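You operate a simulated robot arm through the tools that you are given. There is no shell and no other tool. Be economical: measure what you need, move in short steps, check, and stop when the job is done.

The job below is to be done with a simulated robot arm. You get a single attempt, and the scene is never put back.

Task
Move the red buckle from the slide clamp into the carousel, then bring the yellow buckle to its opening.
Fine: clamp slide open first; catch locked while you reach in, free to turn, locked after.

It is judged by the outcome, as a careful person would: the job done as asked, and still so three seconds after it is handed in. It fails if anything else is knocked over, pushed out of place, dropped, spilled or broken.

Robot
A 7-joint arm with a two-finger parallel gripper, fixed in place. Base frame: the origin is at the foot of the arm, x ahead of it, y to its left, z up. Readings come in m, rad, newtons and seconds.
With the tool pointing down near the work surface it reaches from about 0.22 to 0.58 m from the base axis. Its first joint turns from -1.152 to 1.152 rad. Payload 2.5 kg.
The TCP is the grasp point between the finger pads, 0.023 m short of the fingertips. In the tool frame z runs along the fingers and y along their closing line. The gripper opens to 0.094 m. The fingers are 0.038 m wide and 0.01 m thick; the gripper's body (0.054 by 0.096 m) begins 0.039 m behind the TCP.
Orientation is told as [roll, pitch, yaw] about the base's x, y, z axes, in that order, counted from this pose: with the fingers straight down and closing along the base's y, the tool's x points along the base's -x, its y along +y and its z along -z.

Tools
- The arm moves only by the tool drive_tool. Its argument "targets" is a list of rows, each a list of 3 entries, a list of its own where there are three numbers: the closure, from 0 (fully open) to 1 (shut), then the shift along the tool's x, y, z in units of 25 mm (1.0 is 25 mm), then the turn, a rotation vector about the tool's x, y, z in units of 6 degrees (1.0 is 6 degrees). In form: [[claw, [dx, dy, dz], [wx, wy, wz]], ...]. A call has 1 to 20 rows; each row shifts and turns the commanded pose from where the row before left it, along the tool's axes as they then stand. A call with a number of a shift or a turn outside -1 to 1 is refused whole. Rows are played at 5 a second. More than 0.05 m and 0.15 rad between two rows, or a gripper value outside its range, and nothing of the call is played. A pose out of reach is approached as far as the arm can. The call stops where the force on the tool passes 70 N (or 10 N more than at its start, if that is more) or the arm is blocked; 0.2 s more then pass. The fingers move at their own pace (about 0.108 m/s each) and stop on an object; they squeeze with about 27 N. The grip force told is the motor's: it shows also when the fingers shut on nothing. Time passes only in rows, and 0.2 s behind the last, so rows that do not move let the fingers close. It gives the time, the measured TCP pose, the force on the tool (base axes), the opening and the grip force at its end, in the units of the frame above (readings bear some noise).
- Cameras (640 x 400 px; columns grow to the right, rows downward): "scene" is fixed at [0.1233, -0.4245, 0.5415]; the picture's right is [0.70, -0.71, 0.00], its down [-0.41, -0.40, -0.82] and it looks along [0.58, 0.58, -0.57] (base axes); focal length 249 px, centre (320, 200). "wrist" rides on the gripper at [-0.039, 0, -0.044] in the tool frame; the picture's right is [0.00, -1.00, 0.00], its down [0.97, 0.00, -0.24] and it looks along [0.24, 0.00, 0.97] (tool axes); focal length 218 px, centre (320, 200).
- get_image(camera): a new picture of that camera. It takes no simulated time.
- probe_pixels(camera, pixels): for up to 12 pixels [column, row] of the newest picture of that camera ("zoom" is the newest enlarged one), the place [x, y, z] in the base frame of the surface seen there, good to about 0.002 m, but the place of the scene camera against the robot may be out by one fixed shift of up to 0.012 m in any direction. It takes no simulated time.
- close_up(camera, box): a new picture of the part [left, top, right, bottom] of that camera's present view, enlarged. It takes no simulated time.
- hand_in(): hands the job in; it is judged then, once.

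Go step by step. Measure first, check grasps and placings, and put right what went wrong. The budget is 80 turns and 46 pictures, counting those below and the enlarged ones. Unless the task says otherwise, let go and move clear before handing in, and close with one line.

The tools are called after "Request:" as a command line: name --argument value ..., lists and objects as JSON in quotes. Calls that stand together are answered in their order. drive_tool: Moves the arm, as the interface text tells. Its arguments: {"type":"object","properties":{"targets":{"type":"array","items":{"type":"array"}}},"required":["targets"]} The other tools are called the same way: get_image (camera) takes a picture; probe_pixels (camera, pixels) gives the place of the surface under pixels of a picture; close_up (camera, box) takes an enlarged picture of a part of a camera's view; hand_in () hands the job in.

At the start:

```text
time_s: 0.0
eef_pos: [0.4189, 0.0683, 0.4009]
tool_rot: [0.001, -0.001, 0.0]
wrist_force: [-0.4, 0.6, 0.1]
gripper_width: 0.0938
gripper_force: 0.1
```

scene: 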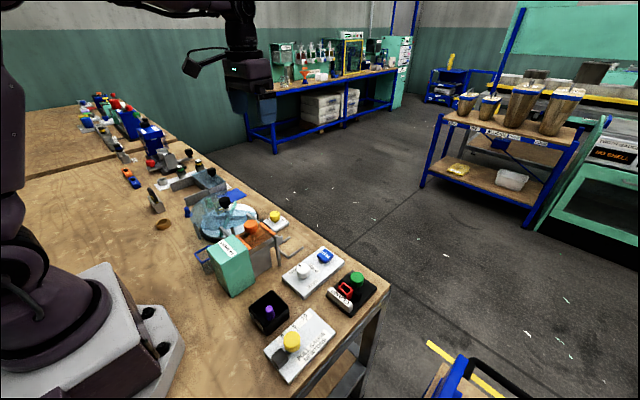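
wrist: 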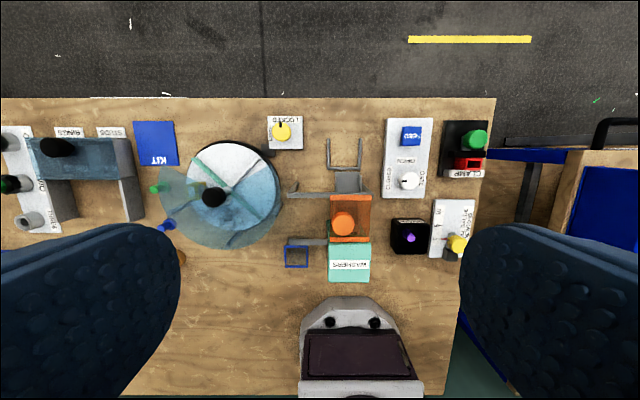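

The wrist view shows a carousel near (220,190), a clamp at about (465,150), and several controls. I'll take enlarged views to identify everything.

Request:
close_up --camera "wrist" --box '[370, 100, 500, 280]'

Request:
close_up --camera "wrist" --box '[130, 100, 390, 290]'

Request:
close_up --camera "scene" --box '[240, 240, 400, 390]'

Request:
close_up --camera "scene" --box '[120, 140, 320, 300]'

```text
2.22 times, centred on (435, 190) of wrist
```

zoom: 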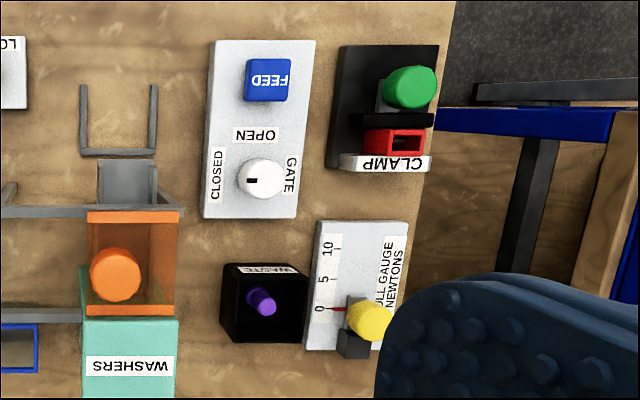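

```text
2.11 times, centred on (260, 195) of wrist
```

zoom: 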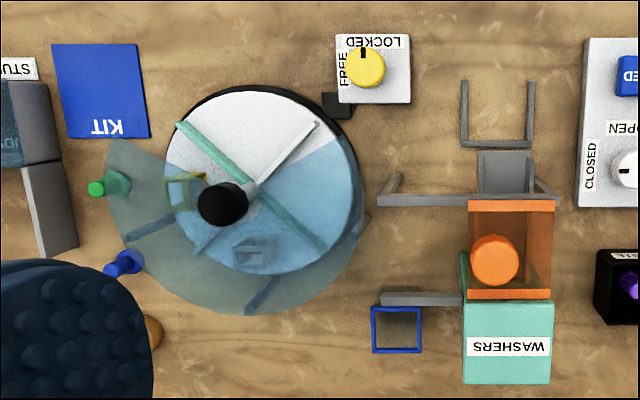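

```text
2.67 times, centred on (320, 315) of scene
```

zoom: 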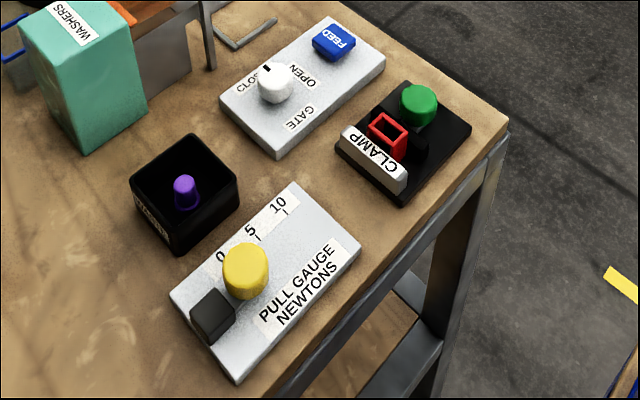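

```text
2.50 times, centred on (220, 220) of scene
```

zoom: 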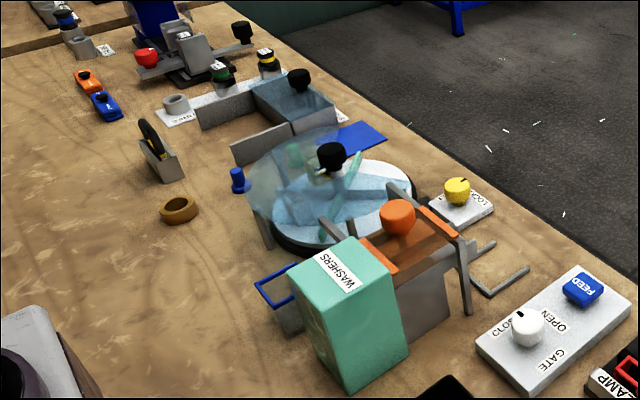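

The clamp (red buckle between the labelled jaw and the green-knobbed slide), the carousel with a clear cover, and the yellow LOCKED/FREE catch knob (pointing to LOCKED) are identified. I'll probe their places with the wrist camera.

Request:
probe_pixels --camera "wrist" --pixels '[[475, 140], [469, 164], [463, 174], [460, 130], [214, 197], [281, 131], [225, 160], [262, 168], [203, 190], [180, 215], [270, 210], [290, 145]]'

Request:
close_up --camera "scene" --box '[180, 180, 300, 255]'

Request:
close_up --camera "wrist" --box '[160, 130, 290, 260]'

```text
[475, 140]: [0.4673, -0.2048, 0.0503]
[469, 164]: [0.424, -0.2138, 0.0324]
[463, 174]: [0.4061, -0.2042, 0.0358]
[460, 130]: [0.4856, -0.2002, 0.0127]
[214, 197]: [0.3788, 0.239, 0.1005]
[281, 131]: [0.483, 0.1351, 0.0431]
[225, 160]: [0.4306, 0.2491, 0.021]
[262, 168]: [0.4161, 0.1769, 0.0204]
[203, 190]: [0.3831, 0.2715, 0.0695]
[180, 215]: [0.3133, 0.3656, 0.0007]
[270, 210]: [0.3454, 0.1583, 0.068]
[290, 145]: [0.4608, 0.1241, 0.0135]
```

```text
5.33 times, centred on (240, 218) of scene
```

zoom: 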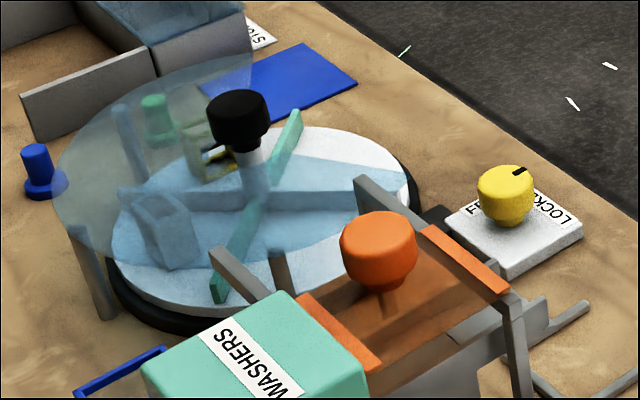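

```text
3.08 times, centred on (225, 195) of wrist
```

zoom: 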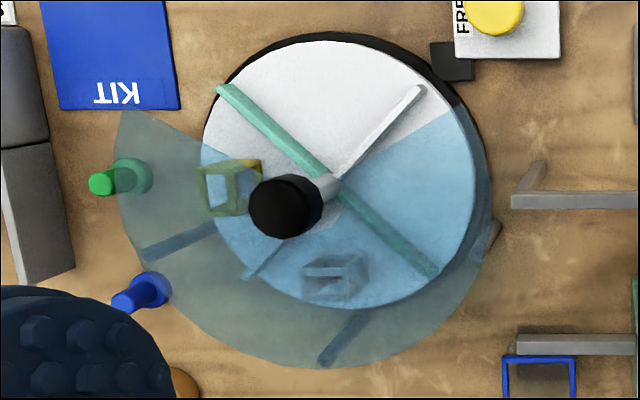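

The carousel's opening faces +x with an empty compartment there, and yellow is in the +y compartment, so it needs a 90° clockwise turn (from above) later. First I'll move over the clamp at (0.45,-0.20) for a closer look.

Request:
drive_tool --targets '[[0, [-0.13, -0.99, 0.73], [0, 0, 0]], [0, [-0.13, -0.99, 0.73], [0, 0, 0]], [0, [-0.13, -0.99, 0.73], [0, 0, 0]], [0, [-0.13, -0.99, 0.73], [0, 0, 0]], [0, [-0.13, -0.99, 0.73], [0, 0, 0]], [0, [-0.13, -0.99, 0.73], [0, 0, 0]], [0, [-0.13, -0.99, 0.73], [0, 0, 0]], [0, [-0.13, -0.99, 0.73], [0, 0, 0]], [0, [-0.13, -0.99, 0.73], [0, 0, 0]], [0, [-0.13, -0.99, 0.73], [0, 0, 0]], [0, [-0.13, -0.99, 0.73], [0, 0, 0]], [0, [0, 0, 0], [0, 0, 0]]]'

Request:
get_image --camera "wrist"

```text
time_s: 2.6
eef_pos: [0.4539, -0.2064, 0.1991]
tool_rot: [0.0, 0.0, -0.001]
wrist_force: [-0.4, 0.2, 0.4]
gripper_width: 0.0942
gripper_force: 0.0
```

```text
37 pictures are left
```

wrist: 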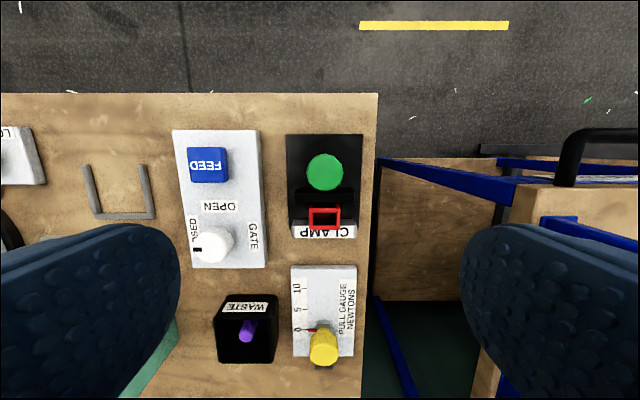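

Request:
probe_pixels --camera "wrist" --pixels '[[324, 172], [325, 155], [308, 172], [341, 172], [325, 197], [312, 208], [338, 208], [312, 226], [338, 226], [324, 217], [325, 235], [325, 140]]'

Request:
close_up --camera "wrist" --box '[270, 120, 380, 250]'

```text
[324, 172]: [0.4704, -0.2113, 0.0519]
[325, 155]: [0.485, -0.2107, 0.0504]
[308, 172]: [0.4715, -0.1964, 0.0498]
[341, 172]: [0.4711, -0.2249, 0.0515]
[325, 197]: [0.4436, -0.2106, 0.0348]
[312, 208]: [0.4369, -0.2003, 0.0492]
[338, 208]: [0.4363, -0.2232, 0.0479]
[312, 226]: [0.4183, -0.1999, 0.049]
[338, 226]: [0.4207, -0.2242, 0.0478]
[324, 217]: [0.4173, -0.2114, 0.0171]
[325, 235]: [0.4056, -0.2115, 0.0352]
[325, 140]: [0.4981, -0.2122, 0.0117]
```

```text
3.08 times, centred on (325, 185) of wrist
```

zoom: 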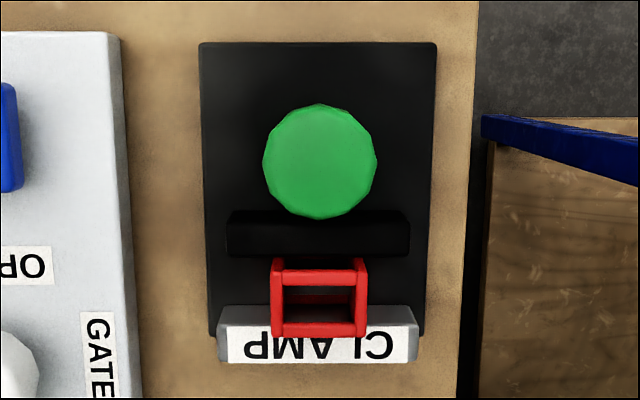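

The green knob is centred at (0.470,-0.211), top 0.051; jaw top is 0.035; the buckle spans x 0.417–0.438, y −0.199…−0.225, top 0.049. I'll descend and grip the knob with fingertips just above the jaw height.

Request:
drive_tool --targets '[[0.4, [-0.4, -0.09, 0.9], [0, 0, 0]], [0.4, [-0.36, -0.09, 0.9], [0, 0, 0]], [0.4, [0, 0, 0.9], [0, 0, 0]], [0.4, [0, 0, 0.9], [0, 0, 0]], [0.4, [0, 0, 0.9], [0, 0, 0]], [0.4, [0, 0, 0.9], [0, 0, 0]], [0.4, [0, 0, 0], [0, 0, 0]], [1, [0, 0, 0], [0, 0, 0]], [1, [0, 0, 0], [0, 0, 0]], [1, [0, 0, 0], [0, 0, 0]]]'

Request:
get_image --camera "wrist"

```text
time_s: 4.8
eef_pos: [0.4731, -0.2114, 0.0663]
tool_rot: [0.0, 0.0, -0.002]
wrist_force: [1.0, -3.6, -4.9]
gripper_width: 0.0331
gripper_force: 45.1
```

```text
35 pictures are left
```

wrist: 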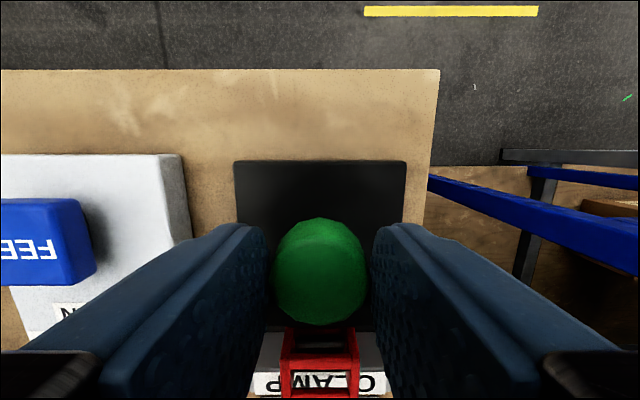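

The fingers hold the green knob (width 0.033). I'll pull the slide gently in +x.

Request:
drive_tool --targets '[[1, [-0.15, 0, 0], [0, 0, 0]], [1, [-0.15, 0, 0], [0, 0, 0]], [1, [-0.15, 0, 0], [0, 0, 0]], [1, [-0.15, 0, 0], [0, 0, 0]], [1, [0, 0, 0], [0, 0, 0]]]'

Request:
close_up --camera "scene" --box '[310, 250, 400, 320]'

```text
time_s: 6.0
eef_pos: [0.4887, -0.2107, 0.0674]
tool_rot: [-0.003, 0.0, -0.001]
wrist_force: [-2.5, -6.5, 2.3]
gripper_width: 0.0331
gripper_force: 45.2
```

```text
5.71 times, centred on (355, 285) of scene
```

zoom: 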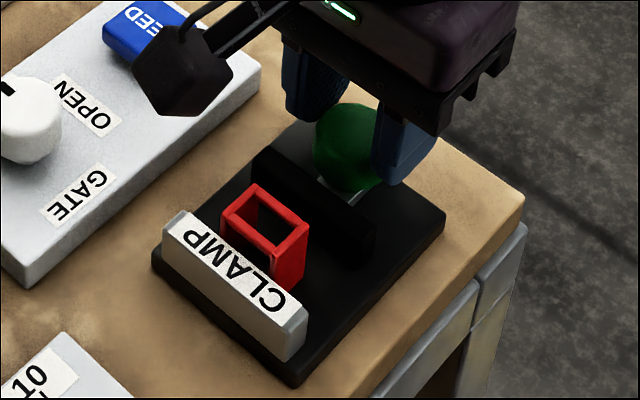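

The slide moved freely and the gap behind the buckle is open. I'll pull a few mm more to see whether it reaches its stop, then release and rise.

Request:
drive_tool --targets '[[1, [-0.12, 0, 0], [0, 0, 0]], [1, [-0.12, 0, 0], [0, 0, 0]], [1, [0, 0, 0], [0, 0, 0]]]'

```text
time_s: 6.8
eef_pos: [0.4951, -0.2096, 0.0676]
tool_rot: [-0.003, -0.002, -0.002]
wrist_force: [-4.3, -8.5, 2.3]
gripper_width: 0.0329
gripper_force: 45.0
```

Request:
drive_tool --targets '[[0.4, [0, 0, 0], [0, 0, 0]], [0.4, [0, 0, 0], [0, 0, 0]], [0.4, [0, 0, -0.8], [0, 0, 0]], [0.4, [0, 0, -0.9], [0, 0, 0]], [0.4, [0.5, 0, -0.9], [0, 0, 0]], [0.4, [0.5, 0, -0.9], [0, 0, 0]], [0.4, [0, 0, 0], [0, 0, 0]]]'

Request:
get_image --camera "wrist"

```text
time_s: 8.4
eef_pos: [0.467, -0.2094, 0.1533]
tool_rot: [0.0, 0.002, -0.001]
wrist_force: [0.1, -0.6, 1.0]
gripper_width: 0.0564
gripper_force: 0.1
```

```text
33 pictures are left
```

wrist: 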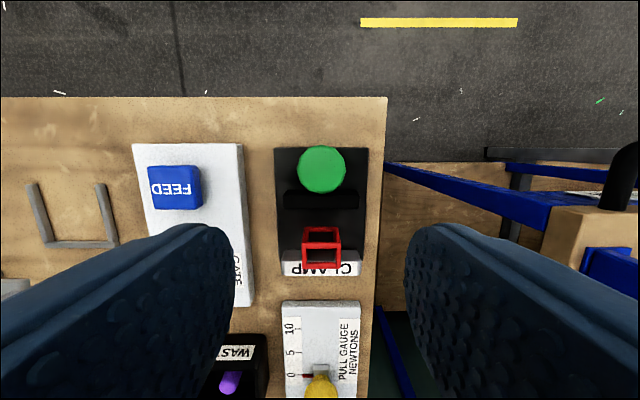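

Request:
probe_pixels --camera "wrist" --pixels '[[321, 168], [321, 198], [304, 230], [339, 230], [304, 265], [339, 265], [321, 229], [321, 266], [321, 210], [321, 185]]'

Request:
close_up --camera "wrist" --box '[265, 135, 375, 290]'

```text
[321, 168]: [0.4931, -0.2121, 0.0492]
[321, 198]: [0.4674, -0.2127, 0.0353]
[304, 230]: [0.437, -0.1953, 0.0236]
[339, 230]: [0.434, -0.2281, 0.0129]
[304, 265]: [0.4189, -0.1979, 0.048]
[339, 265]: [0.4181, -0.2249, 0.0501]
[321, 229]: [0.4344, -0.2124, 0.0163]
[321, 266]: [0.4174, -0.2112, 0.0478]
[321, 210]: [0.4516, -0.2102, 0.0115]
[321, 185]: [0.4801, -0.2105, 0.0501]
```

```text
2.58 times, centred on (320, 212) of wrist
```

zoom: 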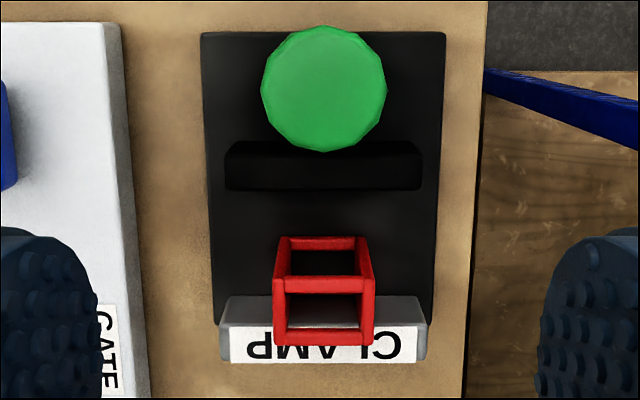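

The slide jaw's front edge is now near x=0.461, so the buckle is free (x 0.417–0.438, y centre −0.2115, top 0.049). I'll go down and grip its top ~10 mm, staying above the jaws' 0.035 top.

Request:
drive_tool --targets '[[0.4, [0.8, -0.08, 0], [0, 0, 0]], [0.4, [0.74, 0, 0.8], [0, 0, 0]], [0.4, [0, 0, 0.8], [0, 0, 0]], [0.4, [0, 0, 0.8], [0, 0, 0]], [0.4, [0, 0, 0.8], [0, 0, 0]], [0.4, [0, 0, 0.4], [0, 0, 0]], [0.4, [0, 0, 0], [0, 0, 0]]]'

Request:
get_image --camera "wrist"

Request:
close_up --camera "scene" --box '[310, 250, 400, 320]'

```text
time_s: 10.0
eef_pos: [0.4299, -0.2119, 0.0628]
tool_rot: [0.002, -0.001, -0.001]
wrist_force: [0.1, 1.0, -0.1]
gripper_width: 0.0566
gripper_force: 0.0
```

```text
31 pictures are left
```

wrist: 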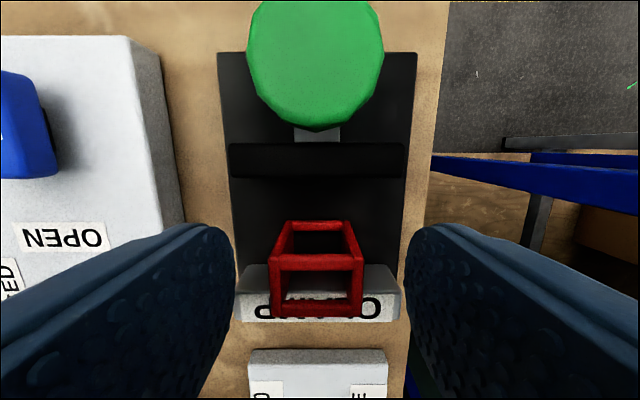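

```text
5.71 times, centred on (355, 285) of scene
```

zoom: 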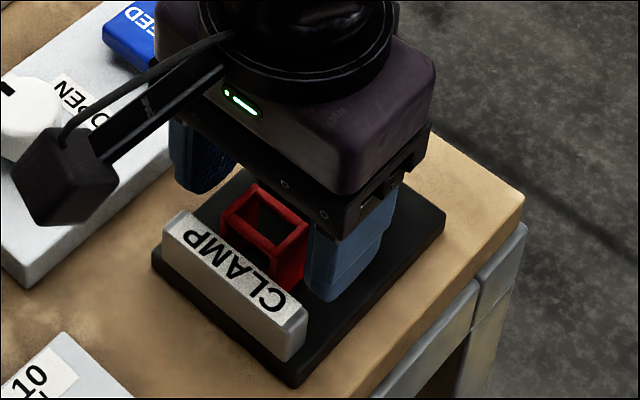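

The buckle (270–362, 222–318) is centred between the fingers. I'll close and lift a little.

Request:
drive_tool --targets '[[0.6, [0, 0, 0], [0, 0, 0]], [0.8, [0, 0, 0], [0, 0, 0]], [1, [0, 0, 0], [0, 0, 0]], [1, [0, 0, 0], [0, 0, 0]], [1, [0, 0, 0], [0, 0, 0]], [1, [0, 0, -0.6], [0, 0, 0]], [1, [0, 0, -0.8], [0, 0, 0]], [1, [0, 0, -1], [0, 0, 0]], [1, [0, 0, -1], [0, 0, 0]], [1, [0, 0, -1], [0, 0, 0]], [1, [0, 0, 0], [0, 0, 0]]]'

Request:
get_image --camera "wrist"

Request:
get_image --camera "scene"

```text
time_s: 12.4
eef_pos: [0.4305, -0.2102, 0.1738]
tool_rot: [0.0, 0.001, 0.0]
wrist_force: [0.2, 0.7, 0.1]
gripper_width: 0.0283
gripper_force: 27.4
```

```text
29 pictures are left
```

wrist: 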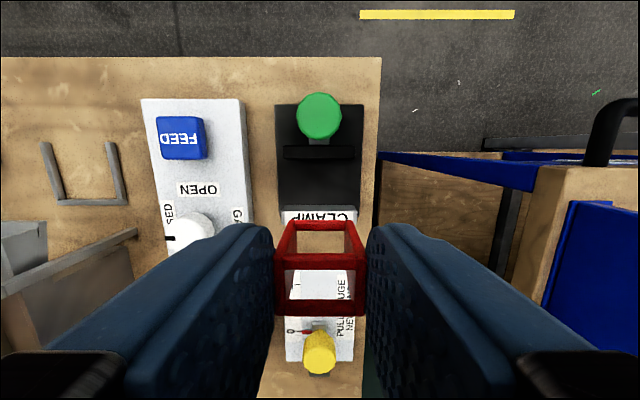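

```text
28 pictures are left
```

scene: 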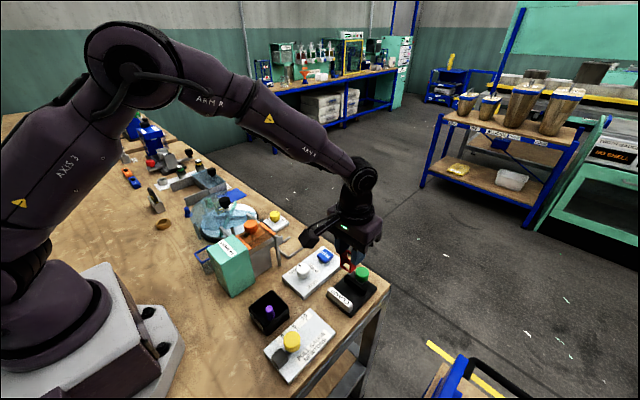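

The red buckle is held (width 0.028) and lifted clear; the clamp stayed put. I'll rise and travel to above the carousel opening for measuring.

Request:
drive_tool --targets '[[1, [0, 0, -1], [0, 0, 0]], [1, [0, 0.5, -1], [0, 0, 0]], [1, [0, 1, -1], [0, 0, 0]], [1, [0, 1, 0], [0, 0, 0]], [1, [0, 1, 0], [0, 0, 0]], [1, [0, 1, 0], [0, 0, 0]], [1, [0, 1, 0], [0, 0, 0]], [1, [0, 1, 0], [0, 0, 0]], [1, [0, 1, 0], [0, 0, 0]], [1, [0, 1, 0], [0, 0, 0]], [1, [0, 1, 0], [0, 0, 0]], [1, [0, 1, 0], [0, 0, 0]], [1, [0, 1, 0], [0, 0, 0]], [1, [0, 1, 0], [0, 0, 0]], [1, [0, 1, 0], [0, 0, 0]], [1, [0, 1, 0], [0, 0, 0]], [1, [0, 1, 0], [0, 0, 0]], [1, [0, 1, 0], [0, 0, 0]], [1, [0, 1, 0], [0, 0, 0]], [1, [0, 0, 0], [0, 0, 0]]]'

Request:
get_image --camera "wrist"

```text
time_s: 16.6
eef_pos: [0.4319, 0.2268, 0.2479]
tool_rot: [0.0, 0.001, -0.001]
wrist_force: [0.0, 0.3, -0.1]
gripper_width: 0.0286
gripper_force: 26.8
```

```text
27 pictures are left
```

wrist: 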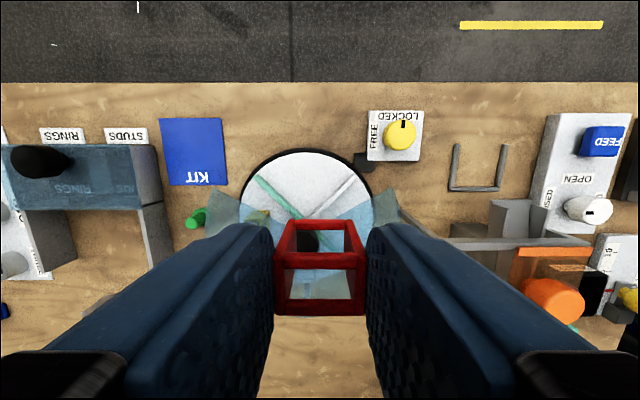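

The opening (white sector between teal divider near (270,190) and white divider near (345,190)) is visible; I'll probe its geometry.

Request:
probe_pixels --camera "wrist" --pixels '[[308, 156], [246, 200], [370, 196], [260, 181], [296, 211], [353, 179], [325, 206], [308, 185], [308, 241], [230, 205], [385, 200], [363, 160]]'

Request:
close_up --camera "wrist" --box '[200, 100, 440, 250]'

```text
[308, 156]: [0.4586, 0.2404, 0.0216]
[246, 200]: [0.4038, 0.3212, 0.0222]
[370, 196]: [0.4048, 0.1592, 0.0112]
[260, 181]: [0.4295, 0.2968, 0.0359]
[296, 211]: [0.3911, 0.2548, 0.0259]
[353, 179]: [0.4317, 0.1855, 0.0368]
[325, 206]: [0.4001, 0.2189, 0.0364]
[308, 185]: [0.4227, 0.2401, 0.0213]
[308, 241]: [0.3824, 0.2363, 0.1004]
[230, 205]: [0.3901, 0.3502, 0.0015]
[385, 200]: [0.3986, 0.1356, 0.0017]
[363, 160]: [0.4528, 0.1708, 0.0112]
```

```text
2.67 times, centred on (320, 175) of wrist
```

zoom: 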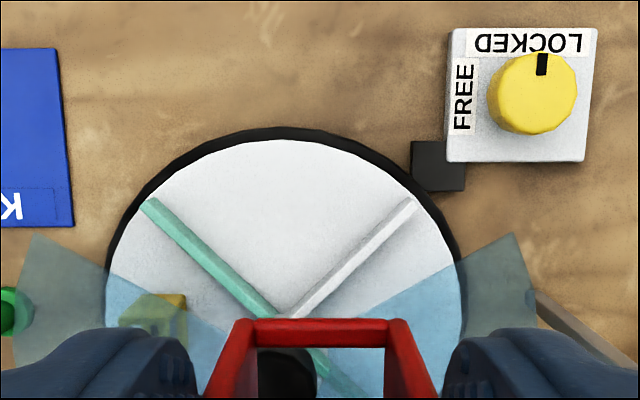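

The disc centre is about (0.380,0.2405), floor z 0.0215, dividers 0.036 high. I'll check the cover edges for finger clearance.

Request:
probe_pixels --camera "zoom" --pixels '[[60, 260], [100, 285], [150, 315], [515, 245], [470, 275], [430, 295], [280, 145], [545, 65], [540, 115], [490, 95], [577, 95], [437, 165]]'

```text
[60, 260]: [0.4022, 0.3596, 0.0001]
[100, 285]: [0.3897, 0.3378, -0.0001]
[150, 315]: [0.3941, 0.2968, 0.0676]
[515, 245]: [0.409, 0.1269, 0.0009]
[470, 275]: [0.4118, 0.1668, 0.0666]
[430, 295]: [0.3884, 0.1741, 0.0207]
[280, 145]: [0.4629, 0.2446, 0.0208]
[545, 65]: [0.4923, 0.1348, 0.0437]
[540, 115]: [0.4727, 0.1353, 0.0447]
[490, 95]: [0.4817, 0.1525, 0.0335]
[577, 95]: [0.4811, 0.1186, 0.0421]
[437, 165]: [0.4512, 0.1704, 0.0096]
```

Cover edges are at about 65° from +x, leaving ample room. I'll descend over (0.4395, 0.2405) to just above the floor of the compartment.

Request:
drive_tool --targets '[[1, [-0.15, 0.28, 0], [0, 0, 0]], [1, [-0.15, 0.27, 0], [0, 0, 0]], [1, [0, 0, 0.96], [0, 0, 0]], [1, [0, 0, 0.96], [0, 0, 0]], [1, [0, 0, 0.96], [0, 0, 0]], [1, [0, 0, 0.96], [0, 0, 0]], [1, [0, 0, 0.96], [0, 0, 0]], [1, [0, 0, 0.96], [0, 0, 0]], [1, [0, 0, 0.96], [0, 0, 0]], [1, [0, 0, 0], [0, 0, 0]]]'

Request:
close_up --camera "scene" --box '[180, 170, 300, 245]'

Request:
get_image --camera "wrist"

```text
time_s: 18.8
eef_pos: [0.4373, 0.2401, 0.0811]
tool_rot: [0.001, 0.001, -0.001]
wrist_force: [0.5, 0.6, 0.1]
gripper_width: 0.0286
gripper_force: 26.5
```

```text
5.33 times, centred on (240, 208) of scene
```

zoom: 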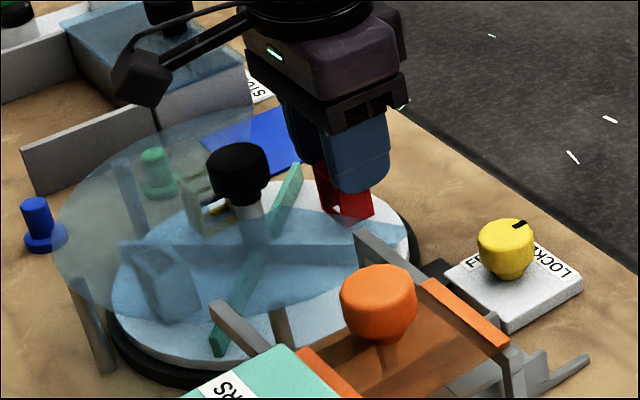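

```text
24 pictures are left
```

wrist: 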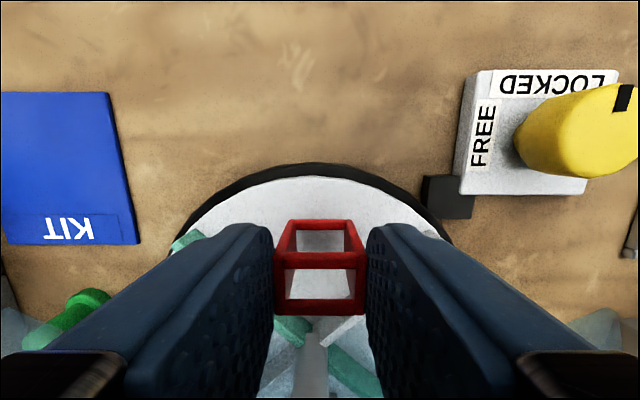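

The buckle hangs inside the open sector about 8 mm above the floor. I'll lower slowly.

Request:
drive_tool --targets '[[1, [0, 0, 0.1], [0, 0, 0]], [1, [0, 0, 0.1], [0, 0, 0]], [1, [0, 0, 0.1], [0, 0, 0]], [1, [0, 0, 0], [0, 0, 0]]]'

```text
time_s: 19.8
eef_pos: [0.4389, 0.2404, 0.0749]
tool_rot: [-0.001, 0.001, 0.001]
wrist_force: [0.5, 1.0, -0.1]
gripper_width: 0.0285
gripper_force: 27.0
```

Request:
drive_tool --targets '[[1, [0, 0, 0.05], [0, 0, 0]], [1, [0, 0, 0.05], [0, 0, 0]], [1, [0, 0, 0], [0, 0, 0]]]'

```text
time_s: 20.6
eef_pos: [0.4396, 0.2402, 0.071]
tool_rot: [0.001, -0.002, 0.0]
wrist_force: [-2.8, -0.1, 7.7]
gripper_width: 0.0285
gripper_force: 27.3
```

Contact with the floor (7.7 N up). I'll release with a modest opening and rise.

Request:
drive_tool --targets '[[0.6, [0, 0, -0.04], [0, 0, 0]], [0.5, [0, 0, 0], [0, 0, 0]], [0.5, [0, 0, 0], [0, 0, 0]], [0.5, [0, 0, -0.5], [0, 0, 0]], [0.5, [0, 0, -1], [0, 0, 0]], [0.5, [0, 0, -1], [0, 0, 0]], [0.5, [0, 0, -1], [0, 0, 0]], [0.5, [0, 0, -1], [0, 0, 0]], [0.5, [0, 0, -1], [0, 0, 0]], [0.5, [0, 0, 0], [0, 0, 0]]]'

Request:
get_image --camera "wrist"

```text
time_s: 22.8
eef_pos: [0.4403, 0.2406, 0.2099]
tool_rot: [-0.001, 0.0, 0.001]
wrist_force: [0.5, 0.2, 0.6]
gripper_width: 0.0471
gripper_force: 0.1
```

```text
23 pictures are left
```

wrist: 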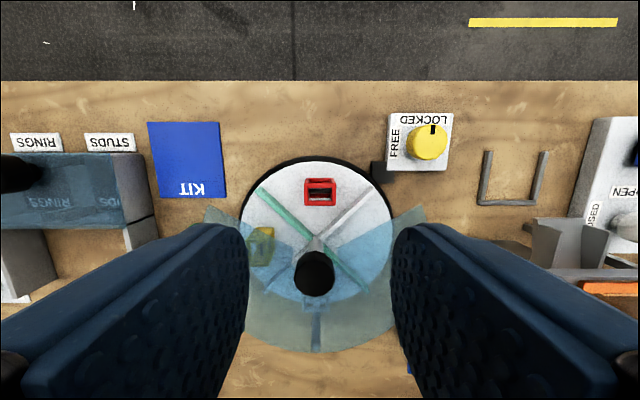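

The red buckle stands upright in the compartment at (320,190). Next I'll go above the catch knob (0.482,0.135), pre-turning the gripper 45° clockwise so that it can turn 90° counter-clockwise to FREE.

Request:
drive_tool --targets '[[0.4, [-0.334, -0.843, 0], [0, 0, 0]], [0.4, [-0.334, -0.843, 0], [0, 0, 0]], [0.4, [-0.334, -0.843, 0], [0, 0, 0]], [0.4, [-0.334, -0.843, 0], [0, 0, 0]], [0.4, [-0.334, -0.843, 0], [0, 0, 0]], [0.4, [0, 0, 0.8], [0, 0, 0]], [0.4, [0, 0, 0.8], [0, 0, 0]], [0.4, [0, 0, 0.8], [0, 0, 0]], [0.4, [0, 0, 0], [0, 0, 0]]]'

Request:
get_image --camera "wrist"

```text
time_s: 24.8
eef_pos: [0.4804, 0.1338, 0.1493]
tool_rot: [0.001, 0.002, 0.0]
wrist_force: [0.1, -0.1, 0.7]
gripper_width: 0.0563
gripper_force: 0.0
```

```text
22 pictures are left
```

wrist: 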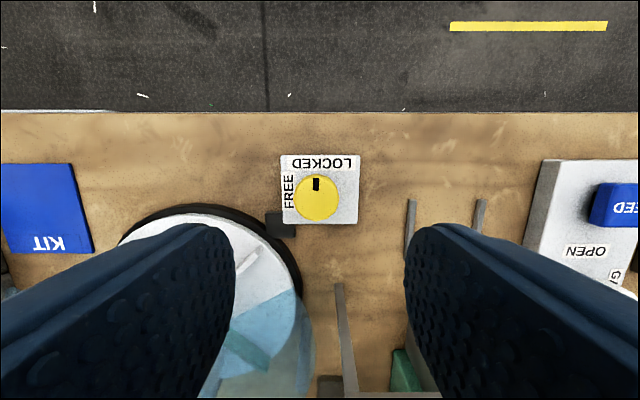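

Request:
probe_pixels --camera "wrist" --pixels '[[316, 198], [297, 198], [337, 198], [316, 178], [316, 217], [345, 215], [316, 186]]'

```text
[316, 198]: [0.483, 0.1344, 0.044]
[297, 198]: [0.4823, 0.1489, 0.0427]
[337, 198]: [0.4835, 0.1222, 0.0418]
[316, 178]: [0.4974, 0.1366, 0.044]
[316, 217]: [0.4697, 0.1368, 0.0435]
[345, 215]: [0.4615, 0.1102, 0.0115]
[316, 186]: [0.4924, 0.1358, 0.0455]
```

Knob centre is (0.4835,0.1357). I'll align, pre-turn, descend and grip.

Request:
drive_tool --targets '[[0.4, [-0.12, 0.07, 0], [0, 0, 0.9]], [0.4, [0, 0, 0], [0, 0, 0.94]], [0.4, [0, 0, 0], [0, 0, 0.94]], [0.4, [0, 0, 0], [0, 0, 0.94]], [0.4, [0, 0, 0], [0, 0, 0.94]], [0.4, [0, 0, 0], [0, 0, 0.94]], [0.4, [0, 0, 0], [0, 0, 0.94]], [0.4, [0, 0, 0], [0, 0, 0.94]], [0.4, [0, 0, 0.8], [0, 0, 0]], [0.4, [0, 0, 0.8], [0, 0, 0]], [0.4, [0, 0, 0.8], [0, 0, 0]], [0.4, [0, 0, 0.8], [0, 0, 0]], [0.4, [0, 0, 0.8], [0, 0, 0]], [0.4, [0, 0, 0], [0, 0, 0]]]'

Request:
get_image --camera "wrist"

```text
time_s: 27.8
eef_pos: [0.4838, 0.1355, 0.0513]
tool_rot: [-0.001, 0.001, -0.784]
wrist_force: [0.3, 0.5, 0.6]
gripper_width: 0.0563
gripper_force: 0.1
```

```text
21 pictures are left
```

wrist: 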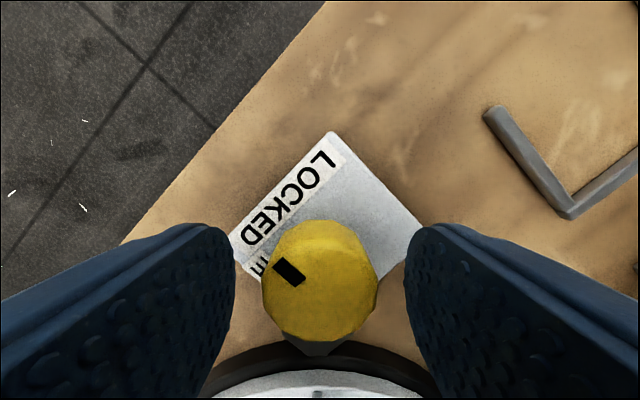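

The knob is centred between the fingers. I'll close and turn 90° counter-clockwise.

Request:
drive_tool --targets '[[1, [0, 0, 0], [0, 0, 0]], [1, [0, 0, 0], [0, 0, 0]], [1, [0, 0, 0], [0, 0, 0]], [1, [0, 0, 0], [0, 0, -1]], [1, [0, 0, 0], [0, 0, -1]], [1, [0, 0, 0], [0, 0, -1]], [1, [0, 0, 0], [0, 0, -1]], [1, [0, 0, 0], [0, 0, -1]], [1, [0, 0, 0], [0, 0, -1]], [1, [0, 0, 0], [0, 0, -1]], [1, [0, 0, 0], [0, 0, -1]], [1, [0, 0, 0], [0, 0, -1]], [1, [0, 0, 0], [0, 0, -1]], [1, [0, 0, 0], [0, 0, -1]], [1, [0, 0, 0], [0, 0, -1]], [1, [0, 0, 0], [0, 0, -1]], [1, [0, 0, 0], [0, 0, -1]], [1, [0, 0, 0], [0, 0, -1]], [1, [0, 0, 0], [0, 0, 0]]]'

Request:
get_image --camera "wrist"

```text
time_s: 31.8
eef_pos: [0.4827, 0.1379, 0.0508]
tool_rot: [0.003, -0.004, 0.789]
wrist_force: [-5.5, 16.0, 24.5]
gripper_width: 0.0326
gripper_force: 45.0
```

```text
20 pictures are left
```

wrist: 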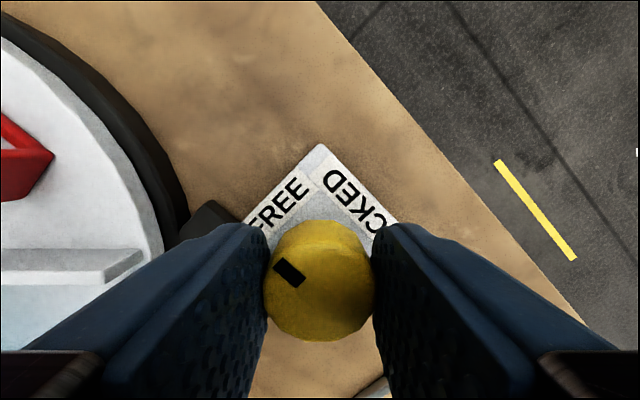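

The mark now points at FREE. I'll release, rise, and move along tool y toward the carousel's knob.

Request:
drive_tool --targets '[[0.4, [0, 0, 0], [0, 0, 0]], [0.4, [0, 0, 0], [0, 0, 0]], [0.4, [0, 0, -1], [0, 0, 0]], [0.4, [0, 0, -1], [0, 0, 0]], [0.4, [0, 0, -1], [0, 0, 0]], [0.4, [0, 0, -1], [0, 0, 0]], [0.4, [0, 0, -1], [0, 0, 0]], [0.4, [0, 0, -1], [0, 0, 0]], [0.4, [0, 0.97, 0], [0, 0, 0]], [0.4, [0, 0.97, 0], [0, 0, 0]], [0.4, [0, 0.97, 0], [0, 0, 0]], [0.4, [0, 0.97, 0], [0, 0, 0]], [0.4, [0, 0.97, 0], [0, 0, 0]], [0.4, [0, 0.97, 0], [0, 0, 0]], [0.4, [0, 0, 0], [0, 0, 0]]]'

Request:
get_image --camera "wrist"

Request:
close_up --camera "scene" --box '[180, 170, 300, 245]'

```text
time_s: 35.0
eef_pos: [0.3808, 0.2385, 0.1987]
tool_rot: [0.001, 0.001, 0.787]
wrist_force: [0.2, 0.2, 0.9]
gripper_width: 0.0563
gripper_force: 0.0
```

```text
19 pictures are left
```

wrist: 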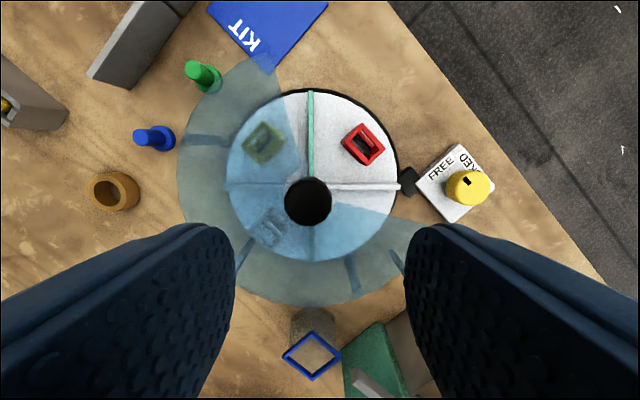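

```text
5.33 times, centred on (240, 208) of scene
```

zoom: 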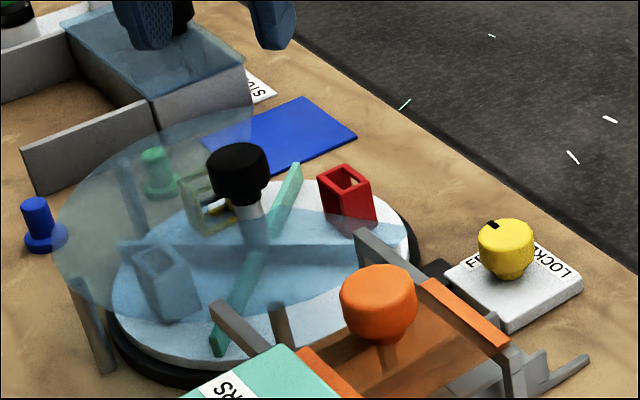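

The catch mark is at FREE and the four compartments are visible. I'll probe the black knob around (308,202).

Request:
probe_pixels --camera "wrist" --pixels '[[308, 202], [287, 202], [329, 202], [308, 181], [308, 222], [311, 100], [390, 187], [264, 140], [364, 145], [469, 181]]'

```text
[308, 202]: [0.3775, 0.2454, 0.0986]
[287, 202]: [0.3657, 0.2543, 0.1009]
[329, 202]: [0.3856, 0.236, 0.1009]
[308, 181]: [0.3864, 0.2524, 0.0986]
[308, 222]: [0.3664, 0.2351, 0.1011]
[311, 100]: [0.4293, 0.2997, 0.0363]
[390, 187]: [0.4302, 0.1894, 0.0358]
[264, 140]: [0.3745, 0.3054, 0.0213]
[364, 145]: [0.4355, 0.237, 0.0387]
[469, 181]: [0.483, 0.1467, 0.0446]
```

Knob centre is about (0.376,0.2445), top 0.10, above the cover at 0.068. I'll descend with fingertips at ~0.08 and grip.

Request:
drive_tool --targets '[[0.4, [-0.02, 0.32, 0], [0, 0, 0]], [0.4, [0, 0, 0.95], [0, 0, 0]], [0.4, [0, 0, 0.95], [0, 0, 0]], [0.4, [0, 0, 0.95], [0, 0, 0]], [0.4, [0, 0, 0.95], [0, 0, 0]], [0.4, [0, 0, 0], [0, 0, 0]], [1, [0, 0, 0], [0, 0, 0]], [1, [0, 0, 0], [0, 0, 0]], [1, [0, 0, 0], [0, 0, 0]]]'

Request:
get_image --camera "wrist"

```text
time_s: 37.0
eef_pos: [0.3743, 0.2454, 0.1046]
tool_rot: [0.001, 0.001, 0.79]
wrist_force: [-4.7, 8.4, -5.0]
gripper_width: 0.0329
gripper_force: 45.2
```

```text
17 pictures are left
```

wrist: 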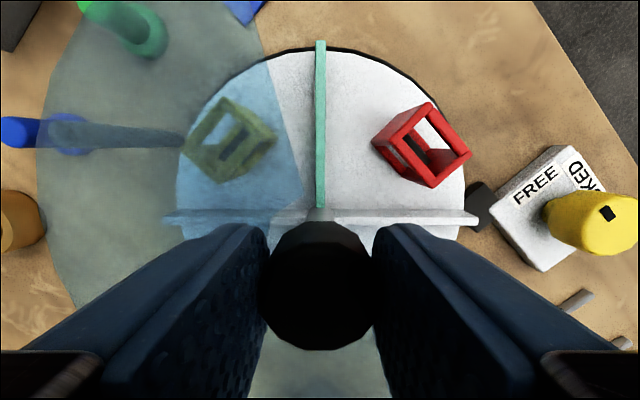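

The knob is gripped. I'll turn the first 45° clockwise, slowly, and check.

Request:
drive_tool --targets '[[1, [0, 0, 0], [0, 0, 0.5]], [1, [0, 0, 0], [0, 0, 0.5]], [1, [0, 0, 0], [0, 0, 0.5]], [1, [0, 0, 0], [0, 0, 0.5]], [1, [0, 0, 0], [0, 0, 0.5]], [1, [0, 0, 0], [0, 0, 0.5]], [1, [0, 0, 0], [0, 0, 0.5]], [1, [0, 0, 0], [0, 0, 0.5]], [1, [0, 0, 0], [0, 0, 0.5]], [1, [0, 0, 0], [0, 0, 0.5]], [1, [0, 0, 0], [0, 0, 0.5]], [1, [0, 0, 0], [0, 0, 0.5]], [1, [0, 0, 0], [0, 0, 0.5]], [1, [0, 0, 0], [0, 0, 0.5]], [1, [0, 0, 0], [0, 0, 0.5]], [1, [0, 0, 0], [0, 0, 0]]]'

Request:
get_image --camera "wrist"

```text
time_s: 40.4
eef_pos: [0.3747, 0.2444, 0.1036]
tool_rot: [0.003, -0.002, 0.001]
wrist_force: [19.6, 12.3, -18.5]
gripper_width: 0.0328
gripper_force: 44.5
```

```text
16 pictures are left
```

wrist: 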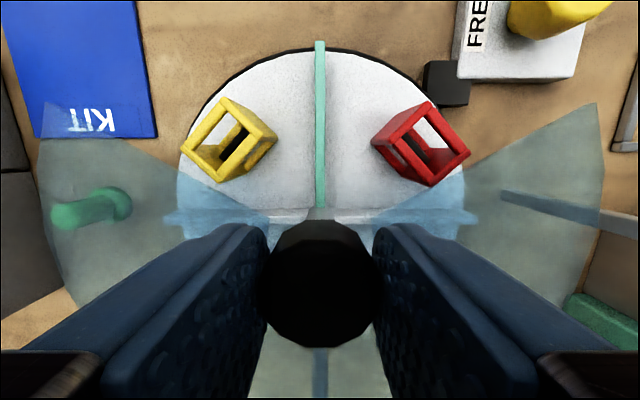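

The disc turned 45° exactly with the gripper; red and yellow both stand upright. I'll turn the remaining 45°.

Request:
drive_tool --targets '[[1, [0, 0, 0], [0, 0, 0.5]], [1, [0, 0, 0], [0, 0, 0.5]], [1, [0, 0, 0], [0, 0, 0.5]], [1, [0, 0, 0], [0, 0, 0.5]], [1, [0, 0, 0], [0, 0, 0.5]], [1, [0, 0, 0], [0, 0, 0.5]], [1, [0, 0, 0], [0, 0, 0.5]], [1, [0, 0, 0], [0, 0, 0.5]], [1, [0, 0, 0], [0, 0, 0.5]], [1, [0, 0, 0], [0, 0, 0.5]], [1, [0, 0, 0], [0, 0, 0.5]], [1, [0, 0, 0], [0, 0, 0.5]], [1, [0, 0, 0], [0, 0, 0.5]], [1, [0, 0, 0], [0, 0, 0.5]], [1, [0, 0, 0], [0, 0, 0.5]], [1, [0, 0, 0], [0, 0, 0]]]'

Request:
get_image --camera "wrist"

```text
time_s: 43.8
eef_pos: [0.3745, 0.2447, 0.1035]
tool_rot: [0.002, 0.0, -0.785]
wrist_force: [10.2, 0.6, 17.6]
gripper_width: 0.0328
gripper_force: 45.0
```

```text
15 pictures are left
```

wrist: 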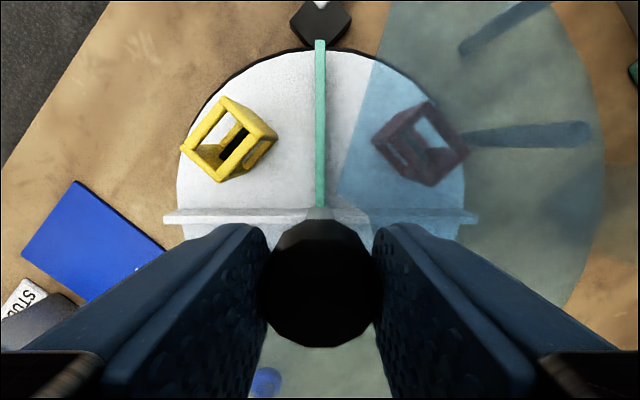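

The yellow buckle now sits fully in the opening with the teal divider in line with the catch. I'll release, rise, move over the catch knob, and turn the gripper back to +45°.

Request:
drive_tool --targets '[[0.4, [0, 0, 0], [0, 0, 0]], [0.4, [0, 0, 0], [0, 0, 0]], [0.4, [0, 0, -0.9], [0, 0, 0]], [0.4, [0, 0, -0.9], [0, 0, 0]], [0.4, [0, 0, -0.9], [0, 0, 0]], [0.4, [-0.88, 0, 0], [0, 0, 0]], [0.4, [-0.88, 0, 0], [0, 0, 0]], [0.4, [-0.88, 0, 0], [0, 0, 0]], [0.4, [-0.88, 0, 0], [0, 0, 0]], [0.4, [-0.88, 0, 0], [0, 0, 0]], [0.4, [-0.88, 0, 0], [0, 0, 0]], [0.4, [-0.88, 0, 0], [0, 0, 0]], [0.4, [0, 0, 0], [0, 0, 0]]]'

Request:
drive_tool --targets '[[0.4, [0, 0, 0], [0, 0, -1]], [0.4, [0, 0, 0], [0, 0, -1]], [0.4, [0, 0, 0], [0, 0, -1]], [0.4, [0, 0, 0], [0, 0, -1]], [0.4, [0, 0, 0], [0, 0, -1]], [0.4, [0, 0, 0], [0, 0, -1]], [0.4, [0, 0, 0], [0, 0, -1]], [0.4, [0, 0, 0], [0, 0, -1]], [0.4, [0, 0, 0], [0, 0, -1]], [0.4, [0, 0, 0], [0, 0, -1]], [0.4, [0, 0, 0], [0, 0, -1]], [0.4, [0, 0, 0], [0, 0, -1]], [0.4, [0, 0, 0], [0, 0, -1]], [0.4, [0, 0, 0], [0, 0, -1]], [0.4, [0, 0, 0], [0, 0, -1]], [0.4, [0, 0, 0], [0, 0, 0]]]'

Request:
get_image --camera "wrist"

```text
time_s: 46.6
eef_pos: [0.4832, 0.1349, 0.1708]
tool_rot: [0.0, 0.0, -0.785]
wrist_force: [0.0, -0.1, 0.4]
gripper_width: 0.0564
gripper_force: 0.1
```

```text
time_s: 50.0
eef_pos: [0.4831, 0.1356, 0.1718]
tool_rot: [0.001, 0.0, 0.788]
wrist_force: [0.3, -0.5, 0.2]
gripper_width: 0.0561
gripper_force: 0.2
```

```text
14 pictures are left
```

wrist: 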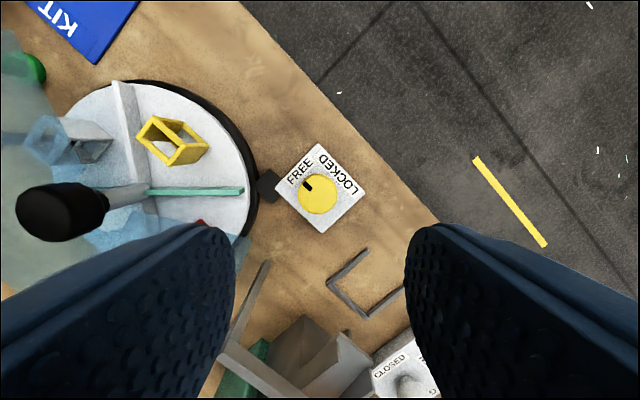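

Above the knob with yellow still in the opening and the disc unmoved. I'll descend, grip and turn 90° clockwise to LOCKED.

Request:
drive_tool --targets '[[0.4, [0, 0, 0.96], [0, 0, 0]], [0.4, [0, 0, 0.96], [0, 0, 0]], [0.4, [0, 0, 0.96], [0, 0, 0]], [0.4, [0, 0, 0.96], [0, 0, 0]], [0.4, [0, 0, 0.96], [0, 0, 0]], [0.4, [0, 0, 0], [0, 0, 0]], [1, [0, 0, 0], [0, 0, 0]], [1, [0, 0, 0], [0, 0, 0]], [1, [0, 0, 0], [0, 0, 0]]]'

Request:
drive_tool --targets '[[1, [0, 0, 0], [0, 0, 1]], [1, [0, 0, 0], [0, 0, 1]], [1, [0, 0, 0], [0, 0, 1]], [1, [0, 0, 0], [0, 0, 1]], [1, [0, 0, 0], [0, 0, 1]], [1, [0, 0, 0], [0, 0, 1]], [1, [0, 0, 0], [0, 0, 1]], [1, [0, 0, 0], [0, 0, 1]], [1, [0, 0, 0], [0, 0, 1]], [1, [0, 0, 0], [0, 0, 1]], [1, [0, 0, 0], [0, 0, 1]], [1, [0, 0, 0], [0, 0, 1]], [1, [0, 0, 0], [0, 0, 1]], [1, [0, 0, 0], [0, 0, 1]], [1, [0, 0, 0], [0, 0, 1]], [1, [0, 0, 0], [0, 0, 0]]]'

Request:
get_image --camera "wrist"

```text
time_s: 52.0
eef_pos: [0.4818, 0.1377, 0.0513]
tool_rot: [0.005, 0.001, 0.789]
wrist_force: [-20.0, 15.0, 4.7]
gripper_width: 0.0327
gripper_force: 44.8
```

```text
time_s: 55.4
eef_pos: [0.4814, 0.1366, 0.0506]
tool_rot: [-0.004, 0.004, -0.786]
wrist_force: [-17.4, 6.6, -8.0]
gripper_width: 0.0329
gripper_force: 45.2
```

```text
13 pictures are left
```

wrist: 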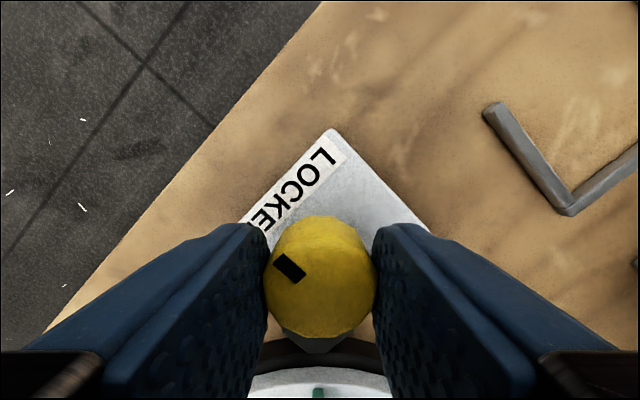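

The mark points to LOCKED. I'll release, rise well clear and square the gripper, then check everything.

Request:
drive_tool --targets '[[0.4, [0, 0, 0], [0, 0, 0]], [0.4, [0, 0, 0], [0, 0, 0]], [0.4, [0, 0, -0.9], [0, 0, 0]], [0.4, [0, 0, -1], [0, 0, 0]], [0.4, [0, 0, -1], [0, 0, 0]], [0.4, [0, 0, -1], [0, 0, 0]], [0.4, [0, 0, -1], [0, 0, 0]], [0.4, [0, 0, -1], [0, 0, 0]], [0.4, [0, 0, -1], [0, 0, -0.94]], [0.4, [0, 0, -1], [0, 0, -0.94]], [0.4, [0, 0, -1], [0, 0, -0.94]], [0.4, [0, 0, 0], [0, 0, -0.94]], [0.4, [0, 0, 0], [0, 0, -0.94]], [0.4, [0, 0, 0], [0, 0, -0.94]], [0.4, [0, 0, 0], [0, 0, -0.94]], [0.4, [0, 0, 0], [0, 0, -0.94]], [0.4, [0, 0, 0], [0, 0, 0]]]'

Request:
get_image --camera "wrist"

Request:
close_up --camera "scene" --box '[180, 170, 300, 245]'

Request:
get_image --camera "scene"

```text
time_s: 59.0
eef_pos: [0.4838, 0.1351, 0.2732]
tool_rot: [-0.001, 0.0, 0.005]
wrist_force: [0.7, -0.1, -0.1]
gripper_width: 0.0565
gripper_force: 0.1
```

```text
12 pictures are left
```

wrist: 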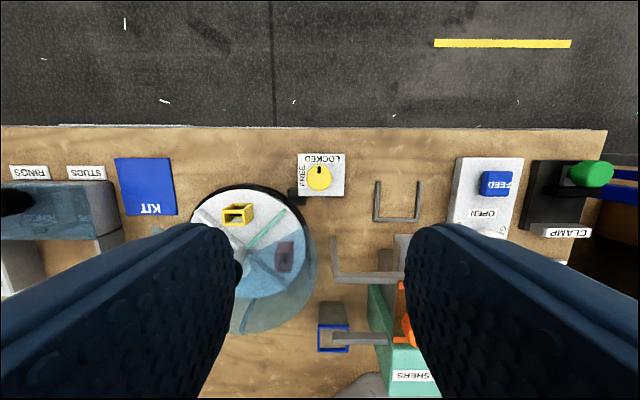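

```text
5.33 times, centred on (240, 208) of scene
```

zoom: 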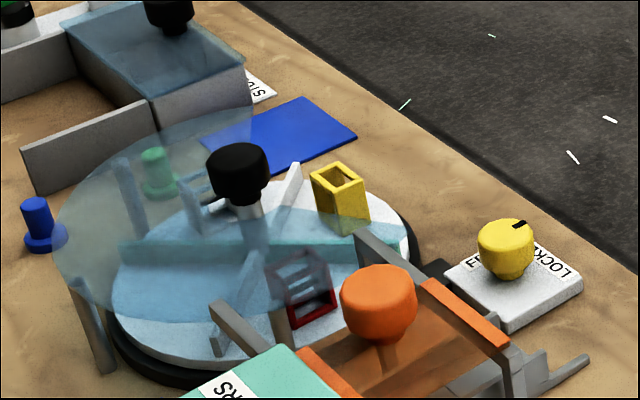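

```text
10 pictures are left
```

scene: 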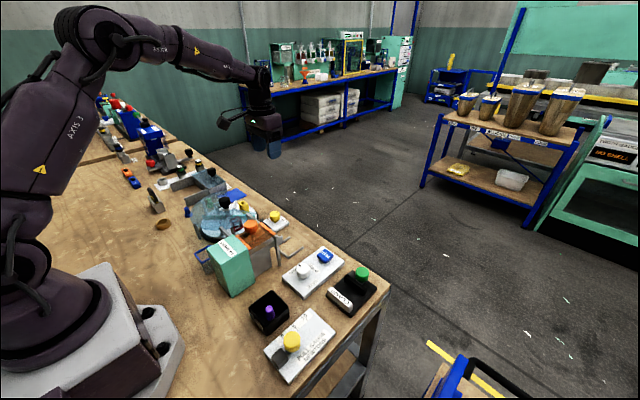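

The yellow buckle stands in the opening (340,195 in the zoom), red is upright in the next compartment, the catch points to LOCKED, and nothing else has moved. I'm handing in.

Request:
hand_in

```text
The job is handed in.
```

The red buckle is in the carousel, the yellow buckle is at its opening, and the catch is locked. The clamp slide is still open, and the arm is clear.
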